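You operate a simulated robot arm through the tools that you are given. There is no shell and no other tool.

The job below is to be done with a simulated robot arm. You get a single attempt, and the scene is never put back.

JOB
Steam the bun in the steamer, then switch the steam cooker off.
Fine: Lid on, slider at buns, switch on, press start once and wait for the green lamp to go out. Leave the lid on and the other food where it is.

It is judged by the outcome, as a careful person would: the job done as asked, and still so three seconds after it is handed in. It fails if anything else is knocked over, pushed out of place, dropped, spilled or broken. Lids that push on must go on centred and level and be pressed home; caps that screw on are set level and turned clockwise until they are tight.

ROBOT AND FRAMES
A 5-joint arm with a two-finger parallel gripper, fixed in place. Base frame: the origin is at the foot of the arm, x ahead of it, y to its left, z up; the work surface is at about z = 0. Lengths are in m, angles in degrees, forces in N, time in s.
With the tool pointing down near the work surface it reaches from about 0.26 to 0.68 m from the base axis. Its first joint turns from -66.0 to 66.0 degrees. The tool tilts only in the upright plane through the base axis and itself; it spins freely about its own axis. Payload 2.9 kg.
The tool frame sits at the grasp point between the pads (the TCP): z along the fingers, y along the line on which they close. The tips reach 0.03 m beyond it. Largest opening 0.11 m; finger width 0.02, thickness 0.01; the body of the gripper, 0.048 by 0.112 m, starts 0.055 m behind the TCP.
Orientation is told as [roll, pitch, yaw] about the base's x, y, z axes, in that order, counted from this pose: with the fingers straight down and closing along the base's y, the tool's x points along the base's -x, its y along +y and its z along -z.

CONTROLS
- The arm moves only by the tool servo_tool. Its argument "increments" is text: rows parted by semicolons, each of 7 numbers parted by spaces: the gripper command, from -1 (shut) to 1 (fully open), values between in proportion, then the shift along the base's x, y, z in m, then the turn, a rotation vector about the base's x, y, z in degrees. In form: claw tx ty tz wx wy wz; .... A call has 1 to 20 rows; each row shifts and turns the commanded pose from where the row before left it. A row lasts 0.2 s, in which the tool goes at most 0.05 m and 8.6 degrees; a call with a longer step from one row to the next is refused whole, and so is a gripper value outside its range. Where a pose cannot be reached the arm comes as near as it can. A force on the tool above 90 N (or 10 N above the force at the start of the call, whichever is more), or a blocked arm, ends the call early, and 0.2 s more pass. The fingers move at their own pace (about 0.108 m/s each) and stop on an object; they squeeze with about 43 N. The grip force told is the motor's: it shows also when the fingers shut on nothing. Time passes only in rows, and 0.2 s behind the last, so rows that do not move let the fingers close. It gives the time, the measured TCP pose, the force on the tool (base axes), the opening and the grip force at its end, in the units of the frame above (readings bear some noise), with the torque about the TCP (base axes, N m) and any sound that the robot's microphone picked up, and new pictures: "views" is both (left out), scene, wrist or none.
- Cameras (640 x 400 px; columns grow to the right, rows downward): "scene" is fixed at [0.0389, -0.4596, 0.6117]; the picture's right is [0.77, -0.64, 0.00], its down [-0.31, -0.37, -0.88] and it looks along [0.56, 0.67, -0.48] (base axes); focal length 334 px, centre (320, 200). "wrist" rides on the gripper at [0.072, 0.017, -0.103] in the tool frame; the picture's right is [-0.23, 0.97, 0.00], its down [-0.76, -0.18, -0.62] and it looks along [-0.61, -0.14, 0.78] (tool axes); focal length 222 px, centre (320, 200). There is no depth. A picture from a camera that has moved, and an enlarged one, comes with that camera's place and axes in the base frame and with its lens. The place of the scene camera against the robot may be out by one fixed shift of up to 0.012 m in any direction.
- zoom(camera, box): a new picture of the part [left, top, right, bottom] of that camera's present view, enlarged. No time passes.
- finish_job(): hands the job in; it is judged then, once.

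Nothing tells you positions but the pictures and the camera data. Unless the task says otherwise, let go and move clear before handing in.

The tools are called after "Call:" as name(argument=value, ...) on one line, values as JSON. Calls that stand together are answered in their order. servo_tool: Moves the arm, as the interface text tells. Its arguments: {"type":"object","properties":{"increments":{"type":"string"},"views":{"type":"string","enum":["both","scene","wrist","none"]}},"required":["increments"]} The other tools are called the same way: zoom (camera, box) takes an enlarged picture of a part of a camera's view; finish_job () hands the job in.

At the start:

```text
t: 0.0
eef_pos: [0.3658, 0.1139, 0.423]
ee_rot: [-0.1, 0.0, 0.1]
ft_force: [-0.1, 0.0, -0.2]
torque: [0.01, 0.01, 0.0]
gripper_width: 0.11
finger_force: 0.0
```

scene: 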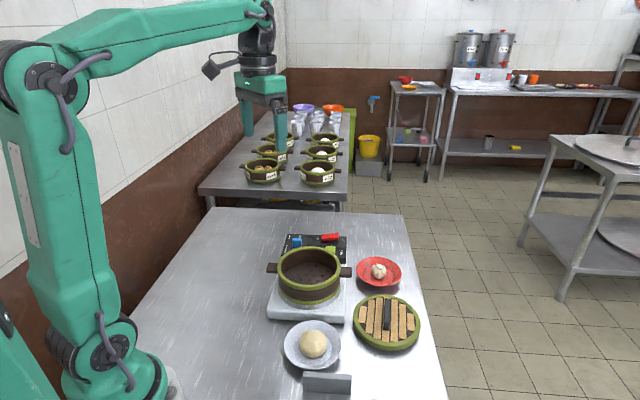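
wrist: 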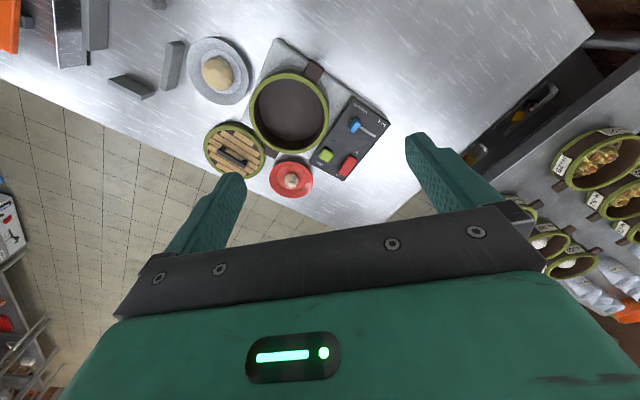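

I see a table with an empty steamer basket on a cooker, a control panel behind it, a plate with a bun in front, a red plate with another food (dumpling), and the lid lying on the table. I'll zoom in for detail before I move.

Call:
zoom(camera="scene", box=[240, 220, 440, 400])

Call:
zoom(camera="wrist", box=[180, 30, 400, 200])

Call:
zoom(camera="scene", box=[270, 220, 360, 280])

```text
2.22 times, centred on (340, 310) of scene
camera zoom: at [0.0389, -0.4596, 0.6117], right [0.77, -0.64, 0.0], down [-0.31, -0.37, -0.88], along [0.56, 0.67, -0.48], focal length 743 px, centre (276, -44)
```

zoom: 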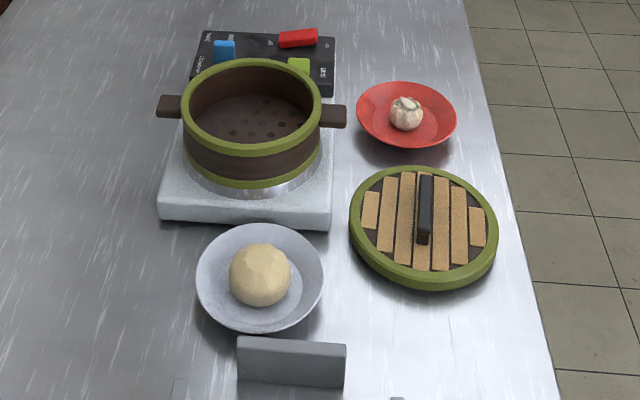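

```text
2.35 times, centred on (290, 115) of wrist
camera zoom: at [0.2921, 0.1298, 0.526], right [0.23, 0.97, 0.0], down [0.76, -0.18, 0.62], along [0.61, -0.14, -0.78], focal length 523 px, centre (391, 400)
```

zoom: 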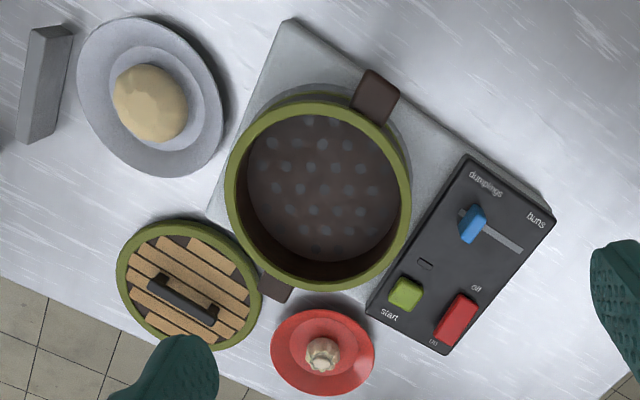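

```text
6.67 times, centred on (315, 250) of scene
camera zoom: at [0.0389, -0.4596, 0.6117], right [0.77, -0.64, 0.0], down [-0.31, -0.37, -0.88], along [0.56, 0.67, -0.48], focal length 2228 px, centre (353, -133)
```

zoom: 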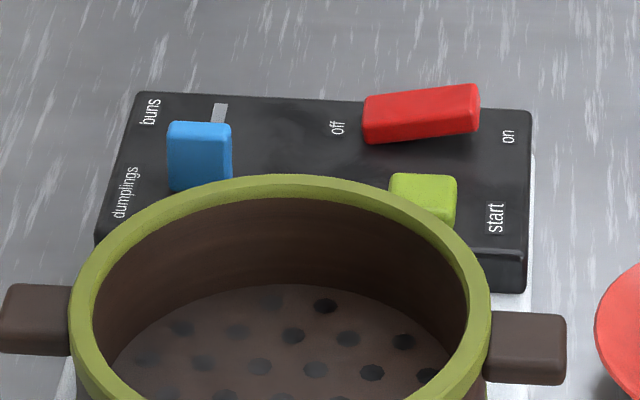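

The bun is on the grey plate, the basket is empty, the lid is beside it, and the panel has a blue slider, green start button and red rocker. I'll move high above the bun area to triangulate positions with the wrist camera.

Call:
servo_tool(increments="1 -0.005 -0.045 -0.01 0 0 0;1 -0.005 -0.045 -0.01 0 0 0;1 -0.005 -0.045 -0.01 0 0 0;1 -0.005 -0.045 -0.01 0 0 0;1 0 0 0 0 0 0", views="wrist")

```text
t: 1.2
eef_pos: [0.3418, -0.0669, 0.3813]
ee_rot: [-0.1, 0.0, 0.1]
ft_force: [-0.9, -0.5, 0.7]
torque: [-0.01, 0.0, 0.0]
gripper_width: 0.1103
finger_force: 0.0
camera wrist: at [0.2693, -0.0504, 0.4852], right [0.23, 0.97, 0.0], down [0.76, -0.18, 0.62], along [0.61, -0.14, -0.78], focal length 222 px, centre (320, 200)
```

wrist: 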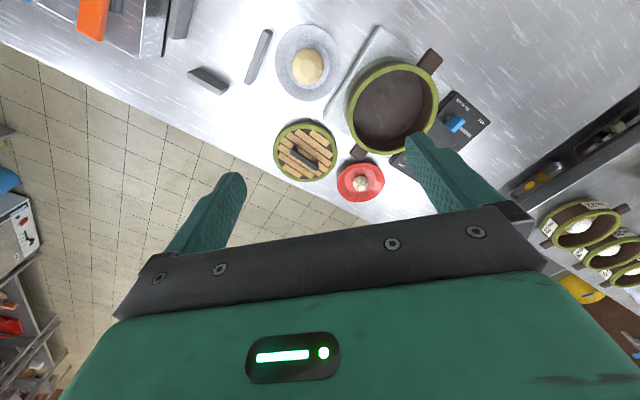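

Call:
zoom(camera="wrist", box=[230, 10, 390, 110])

Call:
zoom(camera="wrist", box=[250, 40, 490, 210])

```text
4.00 times, centred on (310, 60) of wrist
camera zoom: at [0.2693, -0.0504, 0.4852], right [0.23, 0.97, 0.0], down [0.76, -0.18, 0.62], along [0.61, -0.14, -0.78], focal length 888 px, centre (360, 760)
```

zoom: 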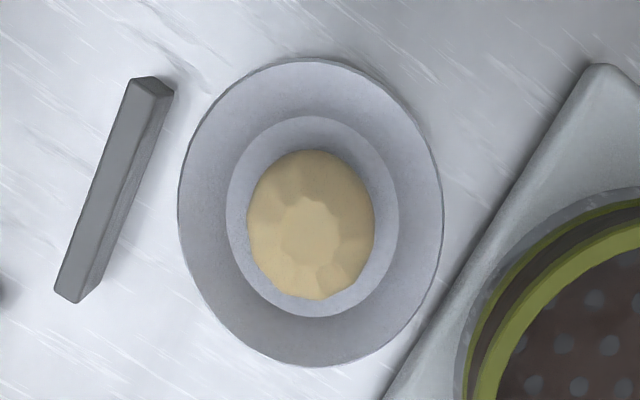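

```text
2.35 times, centred on (370, 125) of wrist
camera zoom: at [0.2693, -0.0504, 0.4852], right [0.23, 0.97, 0.0], down [0.76, -0.18, 0.62], along [0.61, -0.14, -0.78], focal length 523 px, centre (202, 376)
```

zoom: 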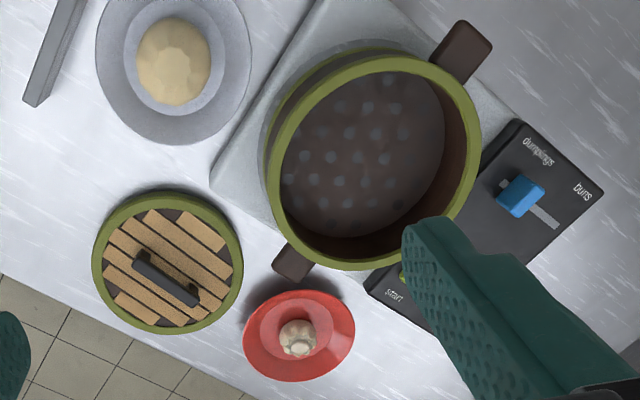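

The bun is at about (0.324, -0.086), the basket rim centre at about (0.408, 0.043, 0.096), the lid near (0.48, -0.13) and the panel near (0.48, 0.14). I'll move above the panel to look closely.

Call:
servo_tool(increments="1 0.018 0.028 -0.018 0 0 0;1 0.018 0.028 -0.018 0 0 0;1 0.018 0.028 -0.018 0 0 0;1 0.018 0.028 -0.018 0 0 0;1 0.018 0.028 -0.018 0 0 0;1 0.018 0.028 -0.018 0 0 0;1 0.018 0.028 -0.018 0 0 0;1 0 0 0 0 0 0", views="both")

```text
t: 3.0
eef_pos: [0.4704, 0.1312, 0.2563]
ee_rot: [-0.1, 0.0, 0.1]
ft_force: [0.0, 0.8, 0.6]
torque: [-0.01, 0.0, 0.03]
gripper_width: 0.1098
finger_force: 0.0
camera wrist: at [0.3974, 0.1467, 0.3591], right [0.23, 0.97, 0.0], down [0.76, -0.18, 0.62], along [0.61, -0.14, -0.78], focal length 222 px, centre (320, 200)
```

scene: 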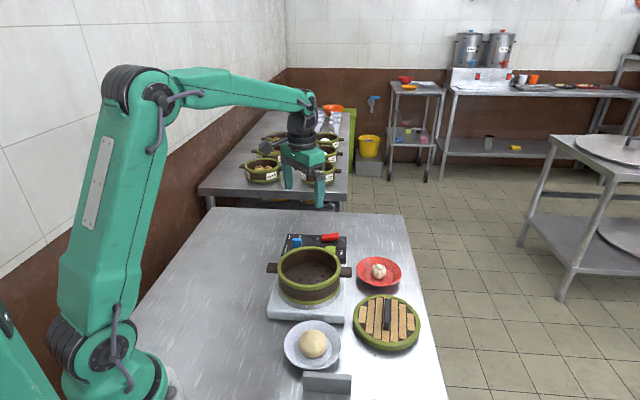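
wrist: 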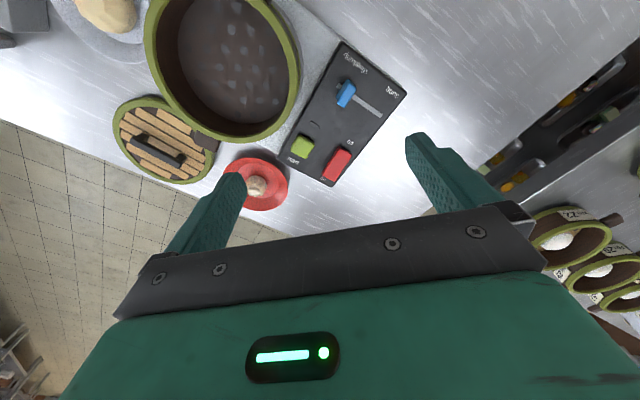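

Call:
zoom(camera="wrist", box=[270, 35, 420, 195])

Call:
zoom(camera="wrist", box=[90, 0, 310, 210])

```text
2.50 times, centred on (345, 115) of wrist
camera zoom: at [0.3974, 0.1467, 0.3591], right [0.23, 0.97, 0.0], down [0.76, -0.18, 0.62], along [0.61, -0.14, -0.78], focal length 555 px, centre (258, 412)
```

zoom: 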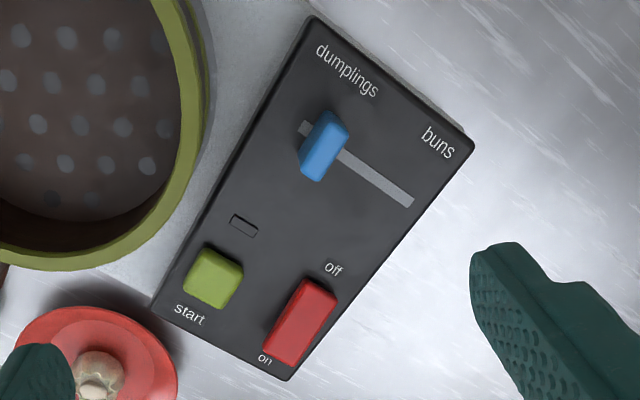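

```text
1.90 times, centred on (200, 105) of wrist
camera zoom: at [0.3974, 0.1467, 0.3591], right [0.23, 0.97, 0.0], down [0.76, -0.18, 0.62], along [0.61, -0.14, -0.78], focal length 423 px, centre (549, 381)
```

zoom: 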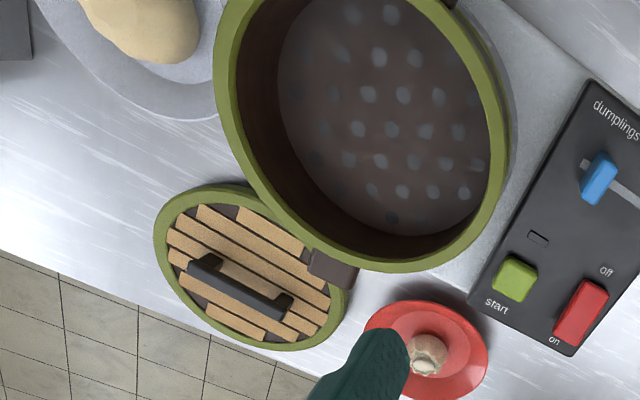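

The panel is turned about 45°: the slider sits at "dumplings", the rocker's "on" end looks raised (off now), and the lamp window is near the start button. Next I'll look from above at the basket and lid to refine positions and heights.

Call:
servo_tool(increments="1 -0.015 -0.022 0.01 0 0 0;1 -0.015 -0.022 0.01 0 0 0;1 -0.015 -0.022 0.01 0 0 0;1 -0.013 -0.022 0.0 0 0 0;1 0 0 0 0 0 0", views="wrist")

```text
t: 4.2
eef_pos: [0.4116, 0.0419, 0.2857]
ee_rot: [0.0, 0.0, 0.2]
ft_force: [-0.3, 0.4, 0.0]
torque: [-0.01, -0.06, -0.03]
gripper_width: 0.11
finger_force: 0.1
camera wrist: at [0.3386, 0.0578, 0.3892], right [0.23, 0.97, 0.0], down [0.76, -0.18, 0.62], along [0.61, -0.14, -0.78], focal length 222 px, centre (320, 200)
```

wrist: 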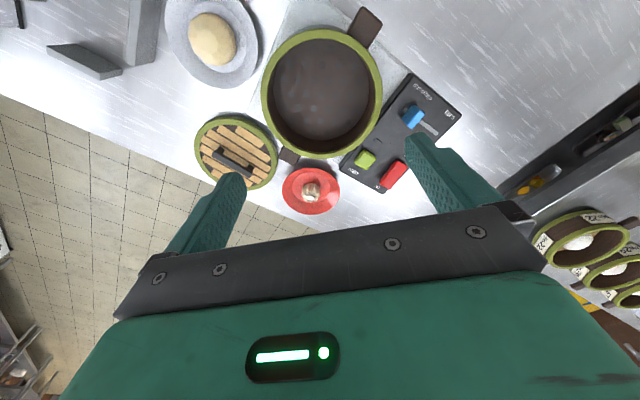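

Call:
zoom(camera="wrist", box=[240, 0, 400, 180])

Call:
zoom(camera="wrist", box=[150, 0, 310, 200])

```text
2.22 times, centred on (320, 90) of wrist
camera zoom: at [0.3386, 0.0578, 0.3892], right [0.23, 0.97, 0.0], down [0.76, -0.18, 0.62], along [0.61, -0.14, -0.78], focal length 494 px, centre (320, 444)
```

zoom: 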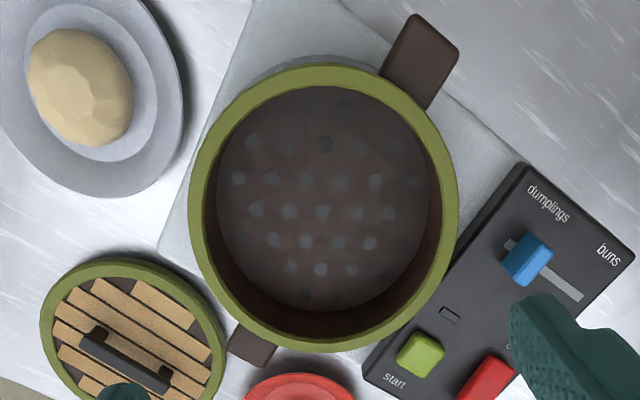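

```text
2.00 times, centred on (230, 100) of wrist
camera zoom: at [0.3386, 0.0578, 0.3892], right [0.23, 0.97, 0.0], down [0.76, -0.18, 0.62], along [0.61, -0.14, -0.78], focal length 444 px, centre (500, 400)
```

zoom: 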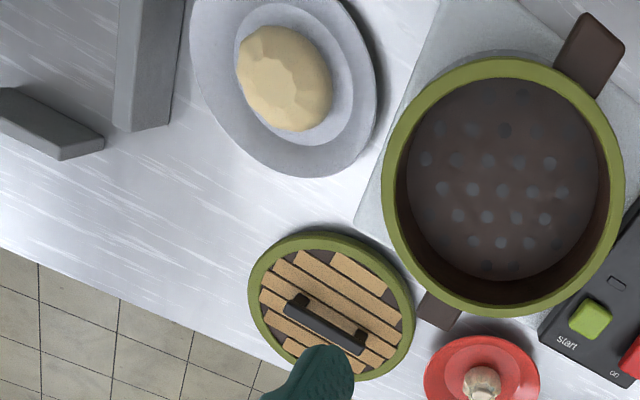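

Basket centre refined to about (0.4175, 0.039) with rim z≈0.0965 and outer diameter 0.15; lid centre about (0.493, -0.137). I'll zoom on the bun, lid and panel from the scene camera to judge heights.

Call:
zoom(camera="scene", box=[275, 310, 355, 370])

Call:
zoom(camera="scene", box=[345, 285, 430, 355])

Call:
zoom(camera="scene", box=[262, 240, 362, 330])

```text
6.67 times, centred on (315, 340) of scene
camera zoom: at [0.0389, -0.4596, 0.6117], right [0.77, -0.64, 0.0], down [-0.31, -0.37, -0.88], along [0.56, 0.67, -0.48], focal length 2228 px, centre (353, -733)
```

zoom: 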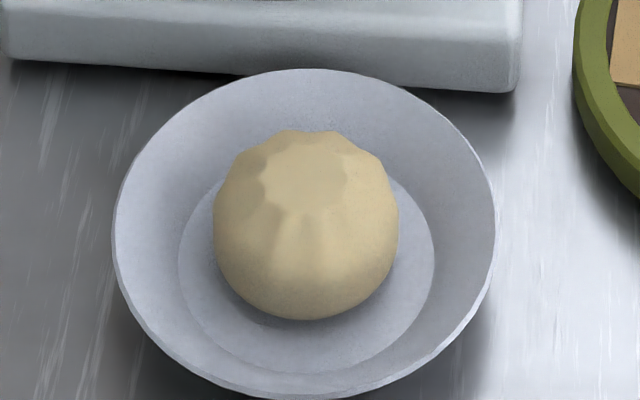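

```text
5.71 times, centred on (388, 320) of scene
camera zoom: at [0.0389, -0.4596, 0.6117], right [0.77, -0.64, 0.0], down [-0.31, -0.37, -0.88], along [0.56, 0.67, -0.48], focal length 1910 px, centre (-66, -486)
```

zoom: 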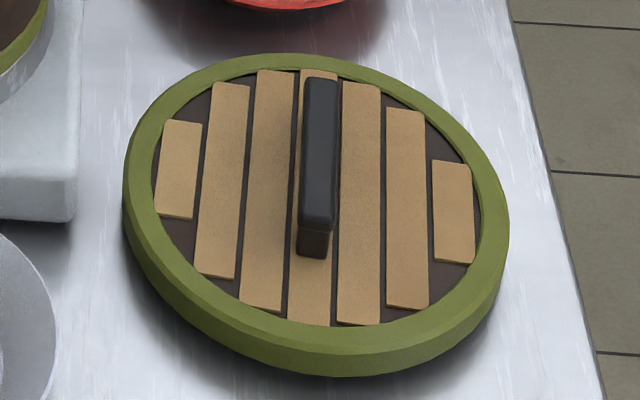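

```text
4.44 times, centred on (312, 285) of scene
camera zoom: at [0.0389, -0.4596, 0.6117], right [0.77, -0.64, 0.0], down [-0.31, -0.37, -0.88], along [0.56, 0.67, -0.48], focal length 1485 px, centre (356, -178)
```

zoom: 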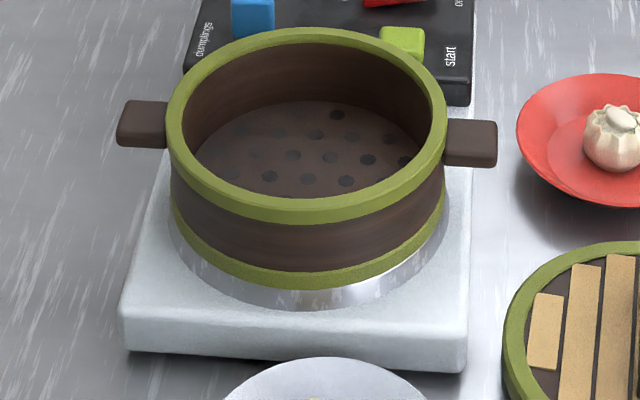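

The bun is about 56 mm wide and 37 mm tall at (0.324, -0.085), on a shallow plate. I'll move above it with the fingers partly open and check the alignment.

Call:
servo_tool(increments="0.6 -0.022 -0.0317 0 0 0 0;0.309 -0.022 -0.0317 0 0 0 0;0.309 -0.022 -0.0317 0 0 0 0;0.309 -0.0219 -0.0318 0 0 0 0;0.309 0 0 -0.045 0 0 0;0.309 0 0 -0.045 0 0 0;0.309 0 0 -0.045 0 0 0;0.309 0 0 0 0 0 0;0.309 0 0 0 0 0 0", views="both")

```text
t: 6.2
eef_pos: [0.3248, -0.087, 0.1525]
ee_rot: [0.1, 0.1, 0.1]
ft_force: [-0.9, 0.0, 0.1]
torque: [-0.02, 0.0, 0.0]
gripper_width: 0.0719
finger_force: 0.1
camera wrist: at [0.2516, -0.0711, 0.255], right [0.23, 0.97, 0.0], down [0.76, -0.18, 0.62], along [0.61, -0.14, -0.78], focal length 222 px, centre (320, 200)
```

scene: 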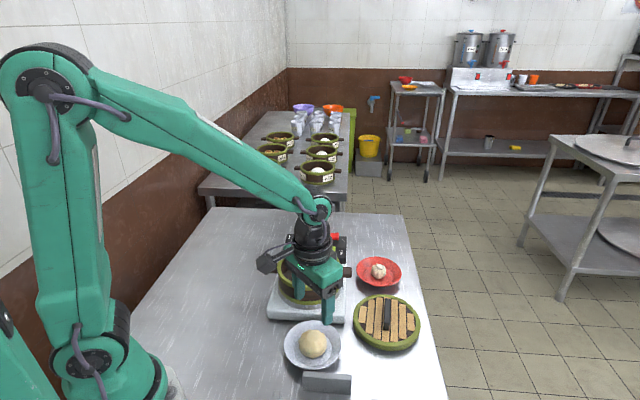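
wrist: 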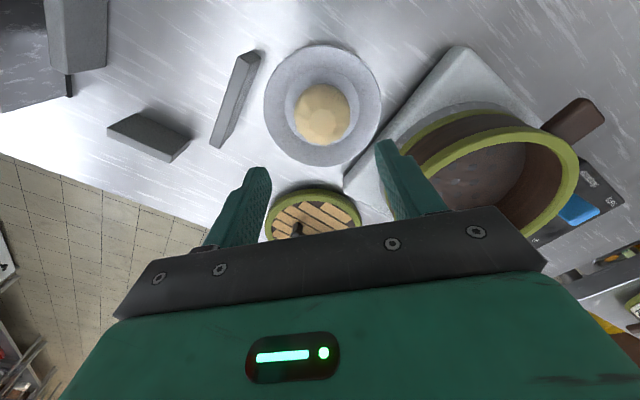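

The bun lies between the fingers, centred at about (0.3225, -0.0856). I'll descend in stages and watch the force.

Call:
servo_tool(increments="0.309 -0.0018 0.001 -0.03 0 0 0;0.309 0 0 -0.03 0 0 0;0.309 0 0 -0.03 0 0 0;0.309 0 0 -0.008 0 0 0;0.309 0 0 0 0 0 0", views="both")

```text
t: 7.4
eef_pos: [0.3241, -0.0846, 0.0534]
ee_rot: [0.0, -0.1, 0.1]
ft_force: [-0.3, 0.6, 1.7]
torque: [0.03, 0.0, -0.01]
gripper_width: 0.0717
finger_force: 0.0
camera wrist: at [0.2516, -0.0685, 0.1567], right [0.23, 0.97, 0.0], down [0.76, -0.18, 0.62], along [0.61, -0.14, -0.78], focal length 222 px, centre (320, 200)
```

scene: 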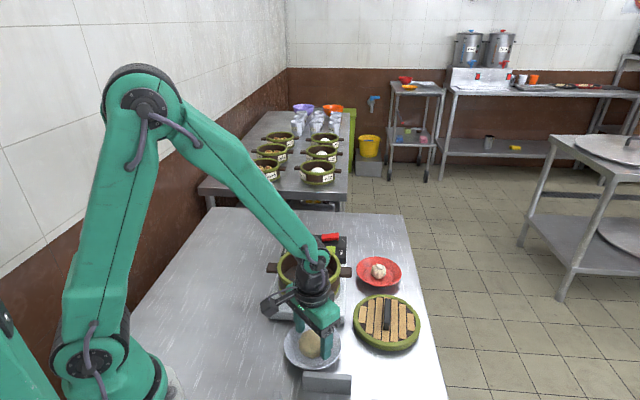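
wrist: 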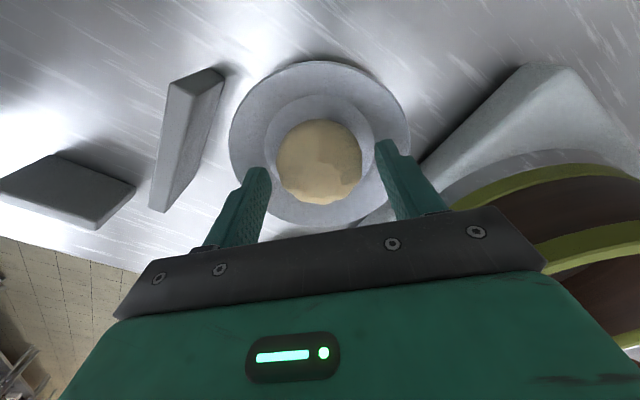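

Call:
zoom(camera="wrist", box=[210, 50, 450, 240])

Call:
zoom(camera="scene", box=[270, 290, 360, 380])

```text
2.11 times, centred on (330, 145) of wrist
camera zoom: at [0.2516, -0.0685, 0.1567], right [0.23, 0.97, 0.0], down [0.76, -0.18, 0.62], along [0.61, -0.14, -0.78], focal length 468 px, centre (299, 316)
```

zoom: 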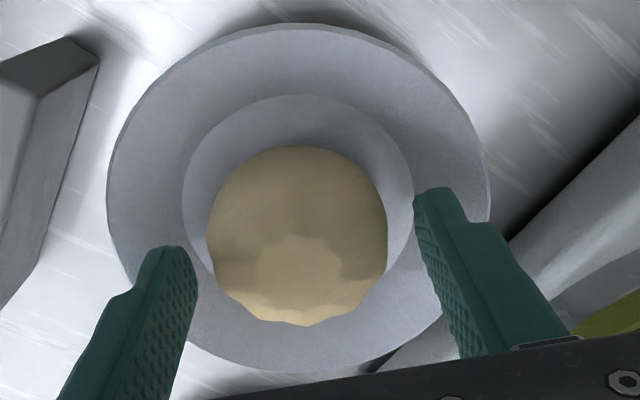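

```text
4.44 times, centred on (315, 335) of scene
camera zoom: at [0.0389, -0.4596, 0.6117], right [0.77, -0.64, 0.0], down [-0.31, -0.37, -0.88], along [0.56, 0.67, -0.48], focal length 1485 px, centre (342, -400)
```

zoom: 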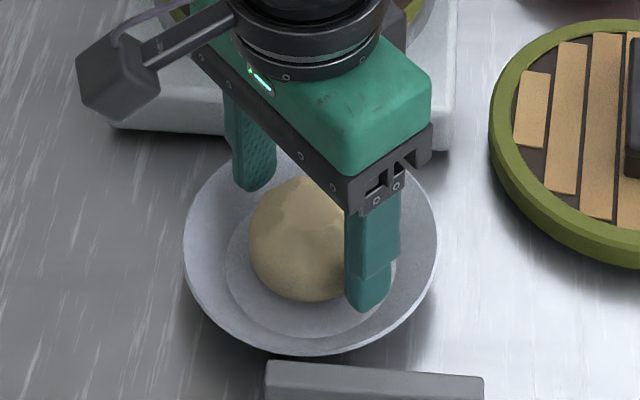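

The bun is well centred between the fingers. I'll lower about 8 mm more and close.

Call:
servo_tool(increments="0.309 0 0 -0.004 0 0 0;0.309 0 0 -0.004 0 0 0;-0.2 0 0 0 0 0 0;-0.6 0 0 0 0 0 0;-1 0 0 0 0 0 0;-1 0 0 0 0 0 0", views="both")

```text
t: 8.8
eef_pos: [0.3239, -0.0837, 0.0464]
ee_rot: [-0.1, 0.0, 0.1]
ft_force: [-0.2, -1.1, -0.7]
torque: [0.02, -0.04, 0.01]
gripper_width: 0.0547
finger_force: 42.9
camera wrist: at [0.2513, -0.0687, 0.149], right [0.23, 0.97, 0.0], down [0.76, -0.18, 0.62], along [0.61, -0.14, -0.78], focal length 222 px, centre (320, 200)
```

scene: 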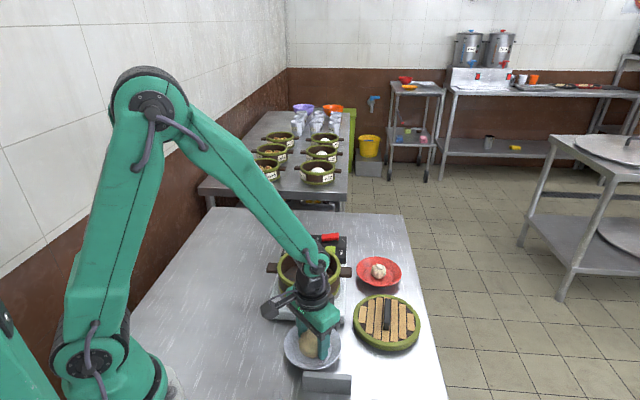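
wrist: 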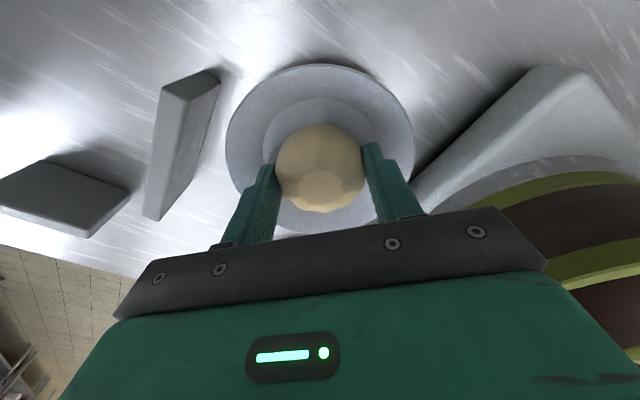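

The bun is gripped at 55 mm width. I'll lift it straight up slowly and check.

Call:
servo_tool(increments="-1 0 0 0.015 0 0 0;-1 0 0 0.02 0 0 0;-1 0 0 0.03 0 0 0;-1 0 0 0.04 0 0 0;-1 0 0 0.04 0 0 0;-1 0 0 0 0 0 0", views="both")

```text
t: 10.2
eef_pos: [0.3233, -0.0831, 0.1912]
ee_rot: [0.0, 0.0, 0.1]
ft_force: [-0.5, -0.5, -0.8]
torque: [0.01, -0.01, -0.01]
gripper_width: 0.0549
finger_force: 42.9
camera wrist: at [0.2501, -0.0679, 0.2948], right [0.23, 0.97, 0.0], down [0.76, -0.18, 0.62], along [0.61, -0.14, -0.78], focal length 222 px, centre (320, 200)
```

scene: 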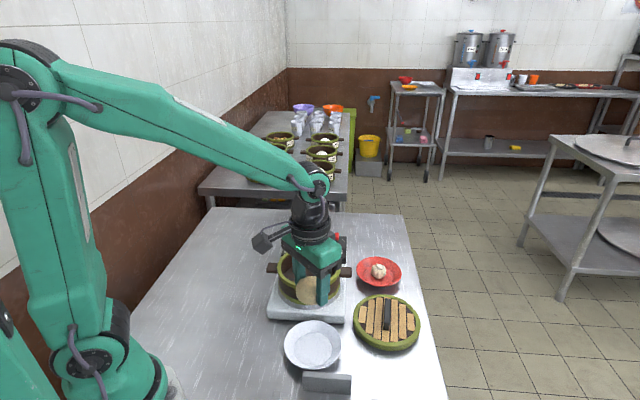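
wrist: 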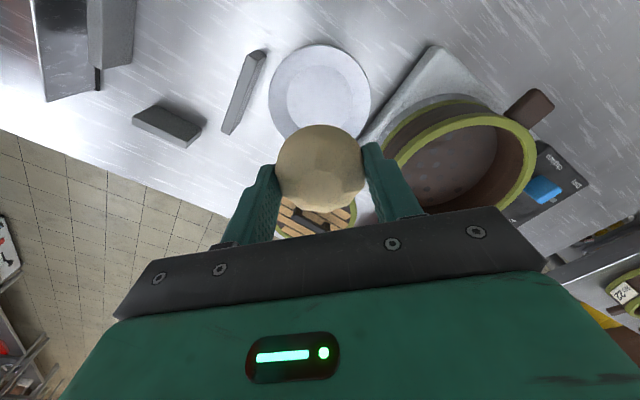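

The bun is held cleanly and the plate stayed put. I'll carry it above the basket centre.

Call:
servo_tool(increments="-1 0.0188 0.0244 0 0 0 0;-1 0.0188 0.0244 0 0 0 0;-1 0.0188 0.0244 0 0 0 0;-1 0.0188 0.0244 0 0 0 0;-1 0.0188 0.0244 0 0 0 0;-1 0 0 -0.02 0 0 0;-1 0 0 0 0 0 0", views="both")

```text
t: 11.8
eef_pos: [0.4165, 0.0369, 0.1703]
ee_rot: [0.0, 0.0, 0.2]
ft_force: [0.6, -0.3, -0.5]
torque: [-0.01, -0.02, -0.02]
gripper_width: 0.0545
finger_force: 43.1
camera wrist: at [0.3427, 0.0537, 0.2735], right [0.23, 0.97, 0.0], down [0.76, -0.18, 0.62], along [0.61, -0.14, -0.78], focal length 222 px, centre (320, 200)
```

scene: 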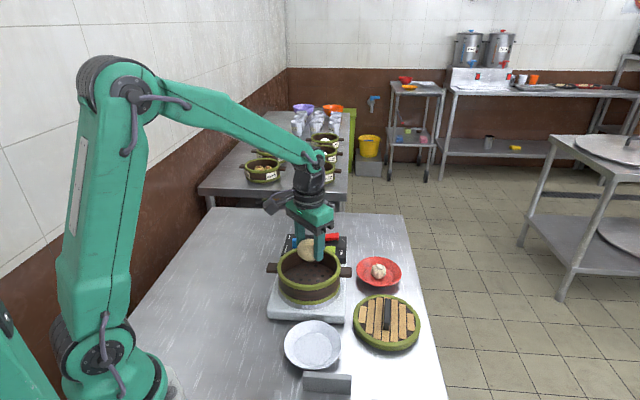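
wrist: 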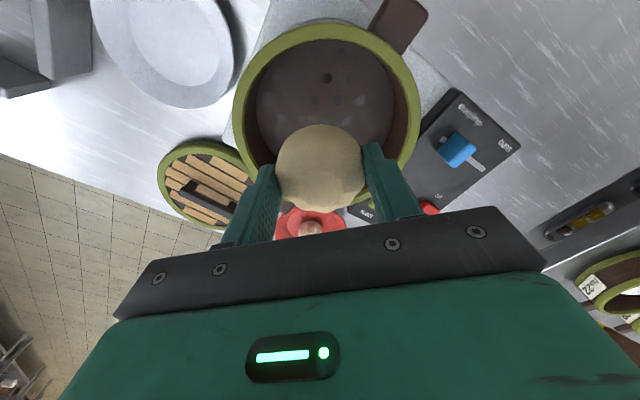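

The bun is above the basket centre. I'll lower it into the basket, carefully near the floor.

Call:
servo_tool(increments="-1 0 0.001 -0.03 0 0 0;-1 0 0.001 -0.025 0 0 0;-1 0 0 -0.01 0 0 0;-1 0 0 0 0 0 0", views="both")

```text
t: 12.8
eef_pos: [0.4178, 0.0419, 0.1069]
ee_rot: [0.0, 0.0, 0.1]
ft_force: [-0.6, 0.4, -0.5]
torque: [0.0, -0.02, 0.0]
gripper_width: 0.0549
finger_force: 42.6
camera wrist: at [0.3443, 0.0565, 0.2085], right [0.23, 0.97, 0.0], down [0.76, -0.18, 0.62], along [0.61, -0.14, -0.78], focal length 222 px, centre (320, 200)
```

scene: 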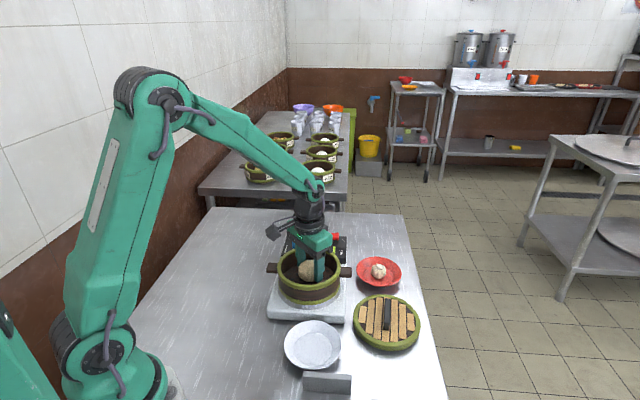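
wrist: 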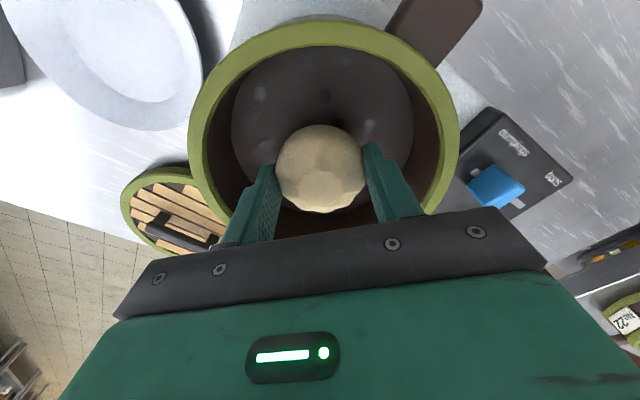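

Call:
servo_tool(increments="-1 0 -0.001 -0.004 0 0 0;-1 0 0 -0.003 0 0 0;-1 0 0 0 0 0 0", views="none")

```text
t: 13.6
eef_pos: [0.4188, 0.0385, 0.0972]
ee_rot: [0.0, 0.0, 0.1]
ft_force: [0.9, 0.7, -0.5]
torque: [-0.01, -0.02, -0.01]
gripper_width: 0.0546
finger_force: 43.3
```

Still free. I'll continue down in 3 mm steps until the force shows floor contact.

Call:
servo_tool(increments="-1 0 0 -0.003 0 0 0;-1 0 0 0 0 0 0", views="none")

Call:
servo_tool(increments="-1 0 0 -0.003 0 0 0;-1 0 0 0 0 0 0", views="none")

```text
t: 14.2
eef_pos: [0.4169, 0.0398, 0.0948]
ee_rot: [0.0, 0.1, 0.1]
ft_force: [-0.7, -0.9, 0.5]
torque: [-0.05, 0.02, -0.02]
gripper_width: 0.0545
finger_force: 43.0
```

```text
t: 14.8
eef_pos: [0.4182, 0.0382, 0.093]
ee_rot: [0.0, 0.1, 0.0]
ft_force: [0.8, -0.6, -0.3]
torque: [-0.06, -0.02, 0.0]
gripper_width: 0.0542
finger_force: 42.9
```

Call:
servo_tool(increments="-1 0 0 -0.003 0 0 0;-1 0 0 0 0 0 0", views="none")

Call:
servo_tool(increments="-1 0 0 -0.002 0 0 0;-1 0 0 0 0 0 0", views="both")

```text
t: 15.4
eef_pos: [0.4188, 0.0389, 0.0919]
ee_rot: [0.0, -0.1, 0.0]
ft_force: [-4.1, 0.7, 12.8]
torque: [-0.2, 0.13, -0.08]
gripper_width: 0.0545
finger_force: 43.0
```

```text
t: 16.0
eef_pos: [0.4187, 0.0392, 0.09]
ee_rot: [0.0, -0.3, 0.2]
ft_force: [-7.0, 2.4, 30.8]
torque: [-0.27, 0.24, -0.09]
gripper_width: 0.0547
finger_force: 43.2
camera wrist: at [0.3449, 0.0547, 0.1919], right [0.23, 0.97, 0.0], down [0.76, -0.18, 0.63], along [0.61, -0.14, -0.78], focal length 222 px, centre (320, 200)
```

scene: 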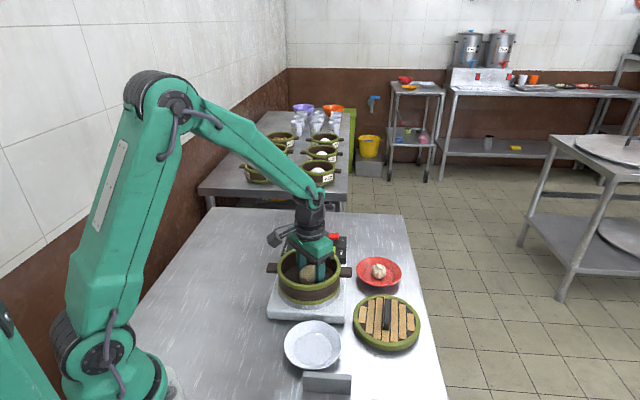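
wrist: 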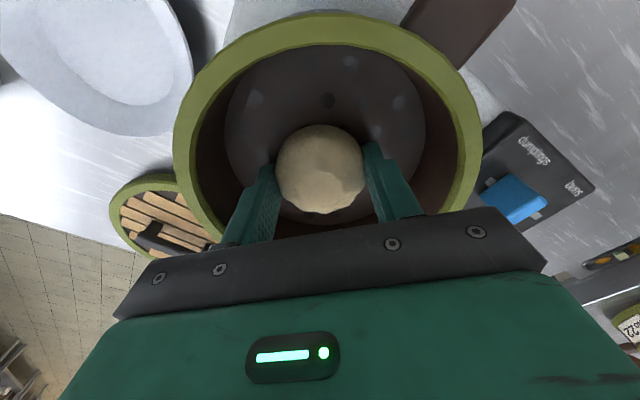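

The bun has touched the basket floor. I'll ease off the pressure, open the fingers modestly within the basket, and lift out.

Call:
servo_tool(increments="-1 0 0 0.003 0 0 0;-0.1 0 0 0 0 0 0;0.2 0 0 0 0 0 0;0.4 0 0 0 0 0 0;0.4 0 0 0 0 0 0", views="both")

```text
t: 17.2
eef_pos: [0.4169, 0.0378, 0.0922]
ee_rot: [0.0, 0.1, 0.0]
ft_force: [-0.3, 1.1, -0.1]
torque: [-0.03, -0.01, 0.01]
gripper_width: 0.0768
finger_force: 0.1
camera wrist: at [0.3437, 0.0545, 0.1938], right [0.23, 0.97, 0.0], down [0.76, -0.18, 0.62], along [0.61, -0.14, -0.78], focal length 222 px, centre (320, 200)
```

scene: 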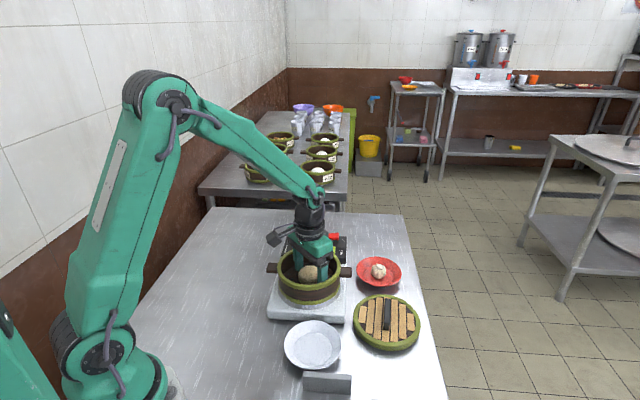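
wrist: 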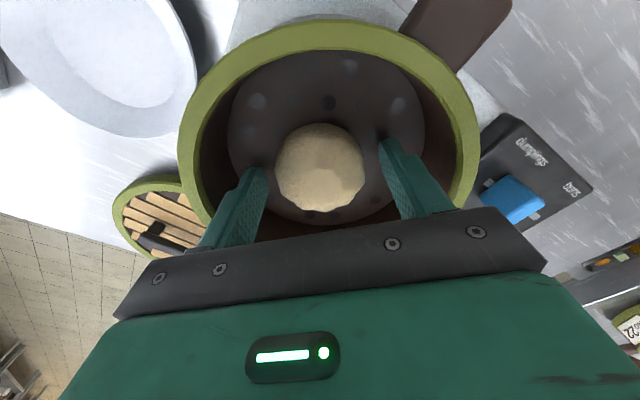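

Released cleanly with the bun resting centrally in the basket. I'll lift out and go above the lid for a closer look.

Call:
servo_tool(increments="0.4 0 0 0.03 0 0 0;0.4 0 0 0.04 0 0 0;0.4 0 0 0.04 0 0 0;0.4 0 0 0.04 0 0 0;0.4 0.0183 -0.044 0 0 0 0;0.4 0.0183 -0.044 0 0 0 0;0.4 0.0183 -0.044 0 0 0 0;0.4 0.0183 -0.044 0 0 0 0;0.0 0 0 -0.03 0 0 0;-0.2 0 0 0 0 0 0", views="both")

```text
t: 19.4
eef_pos: [0.4904, -0.1396, 0.2093]
ee_rot: [0.1, -0.1, 0.0]
ft_force: [0.7, -0.1, 0.3]
torque: [0.04, -0.01, -0.03]
gripper_width: 0.0441
finger_force: 0.1
camera wrist: at [0.4167, -0.1222, 0.3125], right [0.23, 0.97, 0.0], down [0.76, -0.18, 0.62], along [0.61, -0.14, -0.78], focal length 222 px, centre (320, 200)
```

scene: 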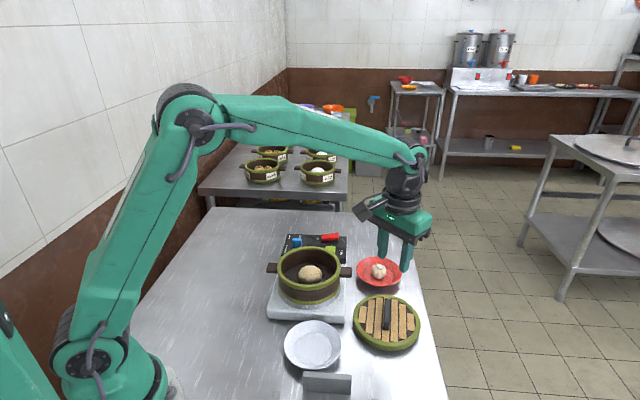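
wrist: 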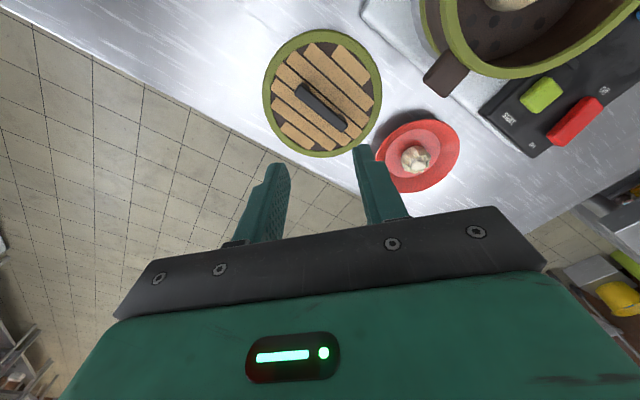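

Call:
zoom(camera="wrist", box=[250, 20, 400, 170])

Call:
zoom(camera="scene", box=[262, 235, 362, 325])

Call:
zoom(camera="wrist", box=[400, 0, 640, 180])

```text
2.67 times, centred on (325, 95) of wrist
camera zoom: at [0.4167, -0.1222, 0.3125], right [0.23, 0.97, 0.0], down [0.76, -0.18, 0.62], along [0.61, -0.14, -0.78], focal length 592 px, centre (307, 480)
```

zoom: 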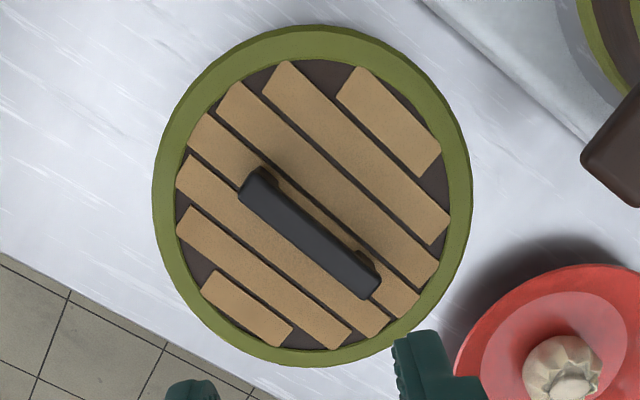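

```text
4.44 times, centred on (312, 280) of scene
camera zoom: at [0.0389, -0.4596, 0.6117], right [0.77, -0.64, 0.0], down [-0.31, -0.37, -0.88], along [0.56, 0.67, -0.48], focal length 1485 px, centre (356, -156)
```

zoom: 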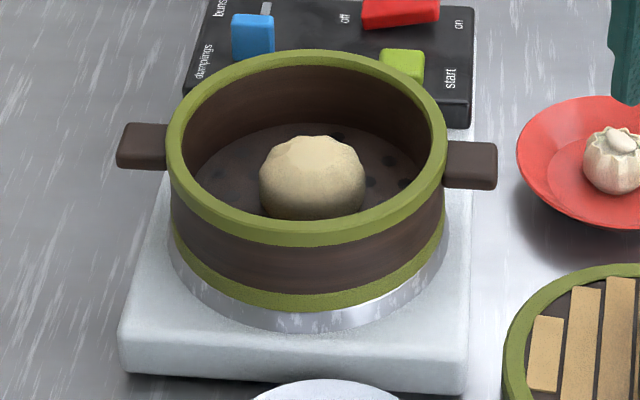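

```text
2.22 times, centred on (520, 90) of wrist
camera zoom: at [0.4167, -0.1222, 0.3125], right [0.23, 0.97, 0.0], down [0.76, -0.18, 0.62], along [0.61, -0.14, -0.78], focal length 494 px, centre (-124, 444)
```

zoom: 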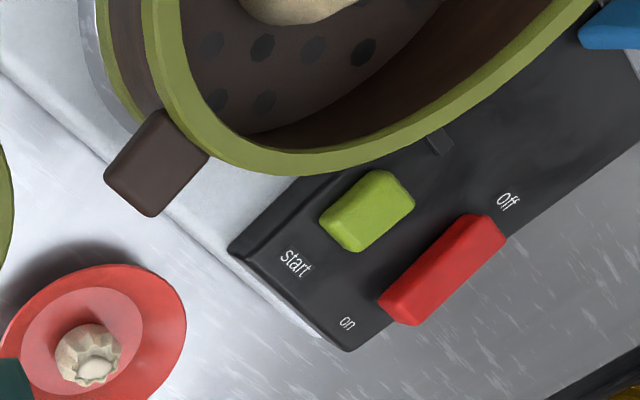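

The rocker is "off" (on-end raised), and the lid handle is at about (0.4935, -0.139), top z≈0.04, running at about 38° to x. I'll spin the tool 38° and descend part way to check.

Call:
servo_tool(increments="-0.2 0.001 0 0 0 0 7.6;-0.2 0.001 0 0 0 0 7.6;-0.2 0.001 0 0 0 0 7.6;-0.2 0 0.0006 0 0 0 7.6;-0.2 0 0 0 0 0 7.6;-0.2 0 0 -0.04 0 0 0;-0.2 0 0 -0.04 0 0 0;-0.2 0 0 -0.02 0 0 0;-0.2 0 0 0 0 0 0", views="both")

```text
t: 21.4
eef_pos: [0.4934, -0.1364, 0.1112]
ee_rot: [0.0, 0.0, 38.2]
ft_force: [0.5, -0.2, 0.2]
torque: [-0.01, 0.01, 0.02]
gripper_width: 0.0441
finger_force: 0.1
camera wrist: at [0.4244, -0.1683, 0.2141], right [-0.42, 0.91, 0.0], down [0.71, 0.33, 0.62], along [0.56, 0.26, -0.78], focal length 222 px, centre (320, 200)
```

scene: 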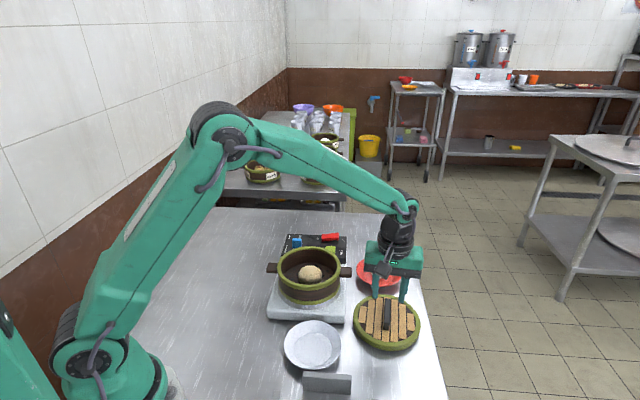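
wrist: 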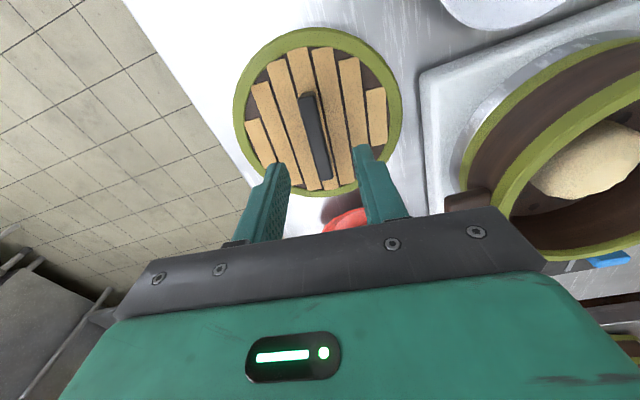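

Call:
zoom(camera="wrist", box=[220, 20, 420, 220])

```text
2.00 times, centred on (320, 120) of wrist
camera zoom: at [0.4244, -0.1683, 0.2141], right [-0.42, 0.91, 0.0], down [0.71, 0.33, 0.62], along [0.56, 0.26, -0.78], focal length 444 px, centre (320, 360)
```

zoom: 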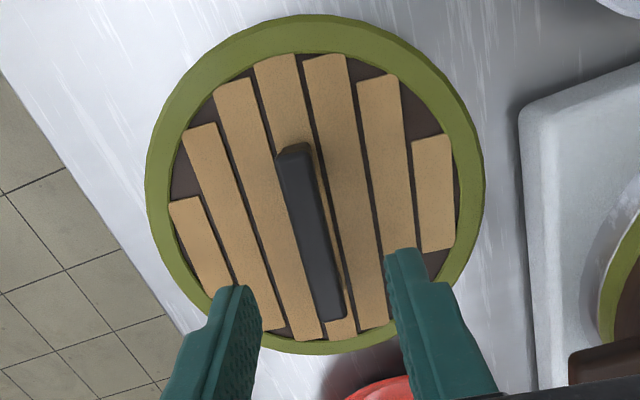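

The fingers straddle the handle. I'll correct 2–3 mm and about 1° of yaw, then descend toward the handle.

Call:
servo_tool(increments="-0.2 0.0006 -0.0026 -0.02 0 0 -1.3;-0.2 0 0 -0.02 0 0 0;-0.2 0 0 -0.01 0 0 0;-0.2 0 0 0 0 0 0", views="both")

```text
t: 22.4
eef_pos: [0.494, -0.139, 0.0607]
ee_rot: [0.0, 0.0, 36.8]
ft_force: [0.0, 0.5, 0.3]
torque: [0.0, -0.02, 0.01]
gripper_width: 0.0439
finger_force: 0.1
camera wrist: at [0.4244, -0.1703, 0.164], right [-0.4, 0.92, 0.0], down [0.72, 0.31, 0.62], along [0.57, 0.25, -0.78], focal length 222 px, centre (320, 200)
```

scene: 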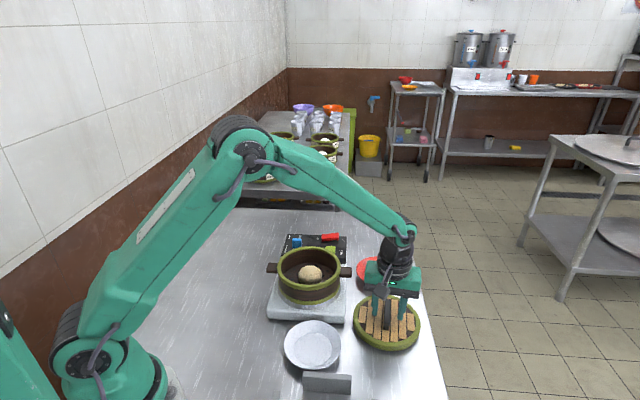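
wrist: 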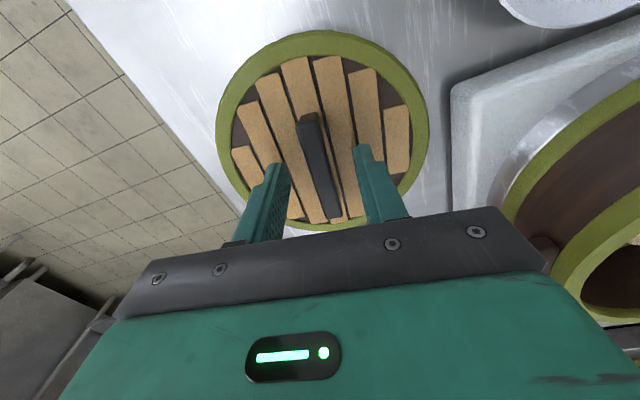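

Call:
zoom(camera="wrist", box=[210, 25, 440, 235])

Call:
zoom(camera="scene", box=[345, 255, 435, 355])

```text
1.90 times, centred on (325, 130) of wrist
camera zoom: at [0.4244, -0.1703, 0.164], right [-0.4, 0.92, 0.0], down [0.72, 0.31, 0.62], along [0.57, 0.25, -0.78], focal length 423 px, centre (310, 333)
```

zoom: 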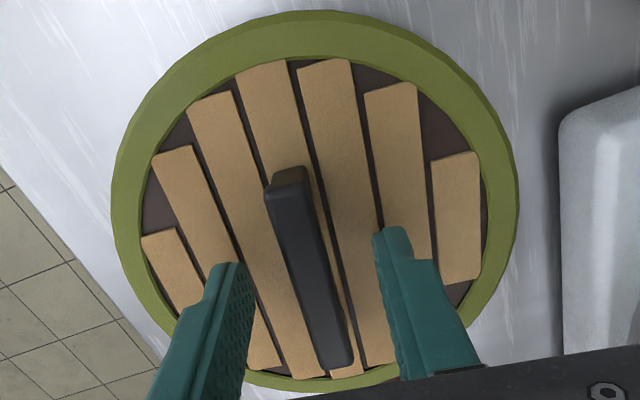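

```text
4.00 times, centred on (390, 305) of scene
camera zoom: at [0.0389, -0.4596, 0.6117], right [0.77, -0.64, 0.0], down [-0.31, -0.37, -0.88], along [0.56, 0.67, -0.48], focal length 1337 px, centre (40, -220)
```

zoom: 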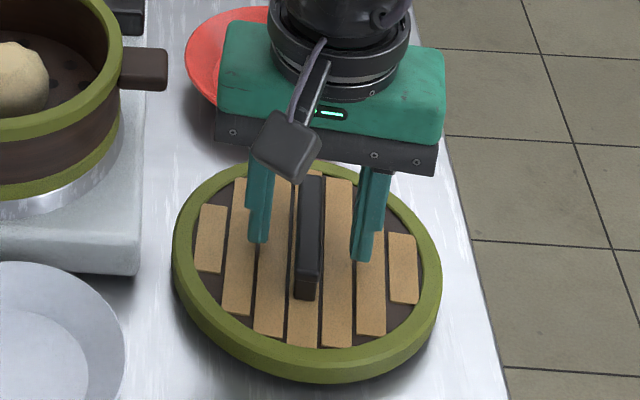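

The handle is centred between the fingers. I'll lower about 6 mm and close gently on the bar.

Call:
servo_tool(increments="-0.2 0 0 -0.003 0 0 0;-0.2 0 0 -0.003 0 0 0;-0.2 0 0 0 0 0 0", views="scene")

```text
t: 23.2
eef_pos: [0.4942, -0.1388, 0.0557]
ee_rot: [0.0, 0.0, 36.8]
ft_force: [-0.5, 0.5, 0.8]
torque: [0.0, 0.01, 0.03]
gripper_width: 0.044
finger_force: 0.0
```

scene: 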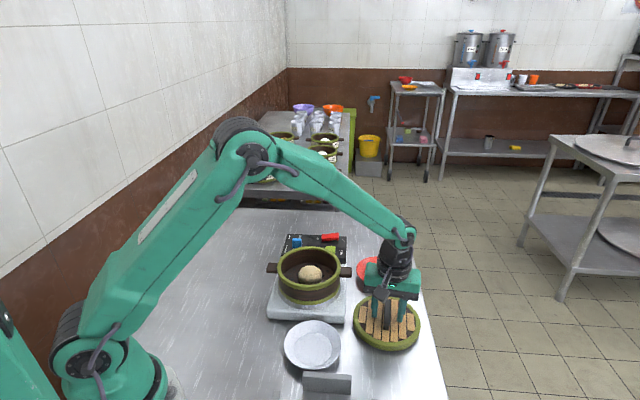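

Call:
servo_tool(increments="-0.2 0 0 -0.002 0 0 0;-0.2 0 0 0 0 0 0;-0.4 0 0 0 0 0 0;-0.6 0 0 0 0 0 0;-0.8 0 0 0 0 0 0;-1 0 0 0 0 0 0;-1 0 0 0 0 0 0", views="both")

```text
t: 24.8
eef_pos: [0.4942, -0.1392, 0.0523]
ee_rot: [-0.1, 0.0, 36.8]
ft_force: [0.2, 0.8, 1.5]
torque: [0.0, -0.01, 0.04]
gripper_width: 0.0131
finger_force: 43.5
camera wrist: at [0.4252, -0.1701, 0.1557], right [-0.4, 0.92, 0.0], down [0.72, 0.31, 0.62], along [0.57, 0.25, -0.78], focal length 222 px, centre (320, 200)
```

scene: 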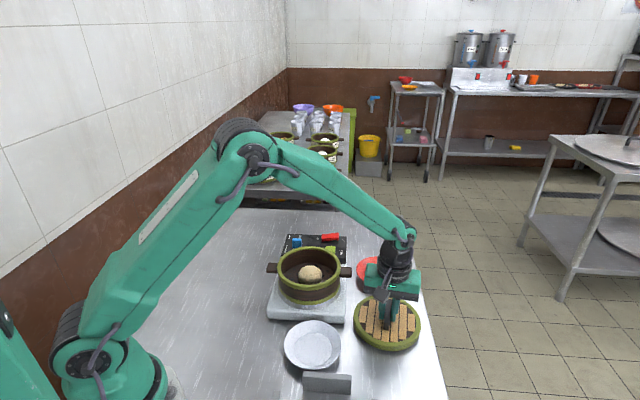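
wrist: 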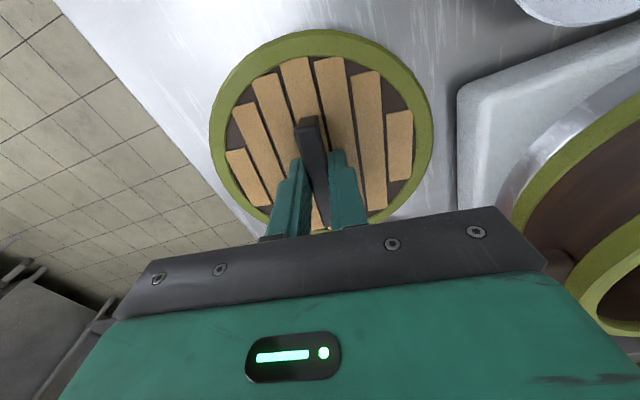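

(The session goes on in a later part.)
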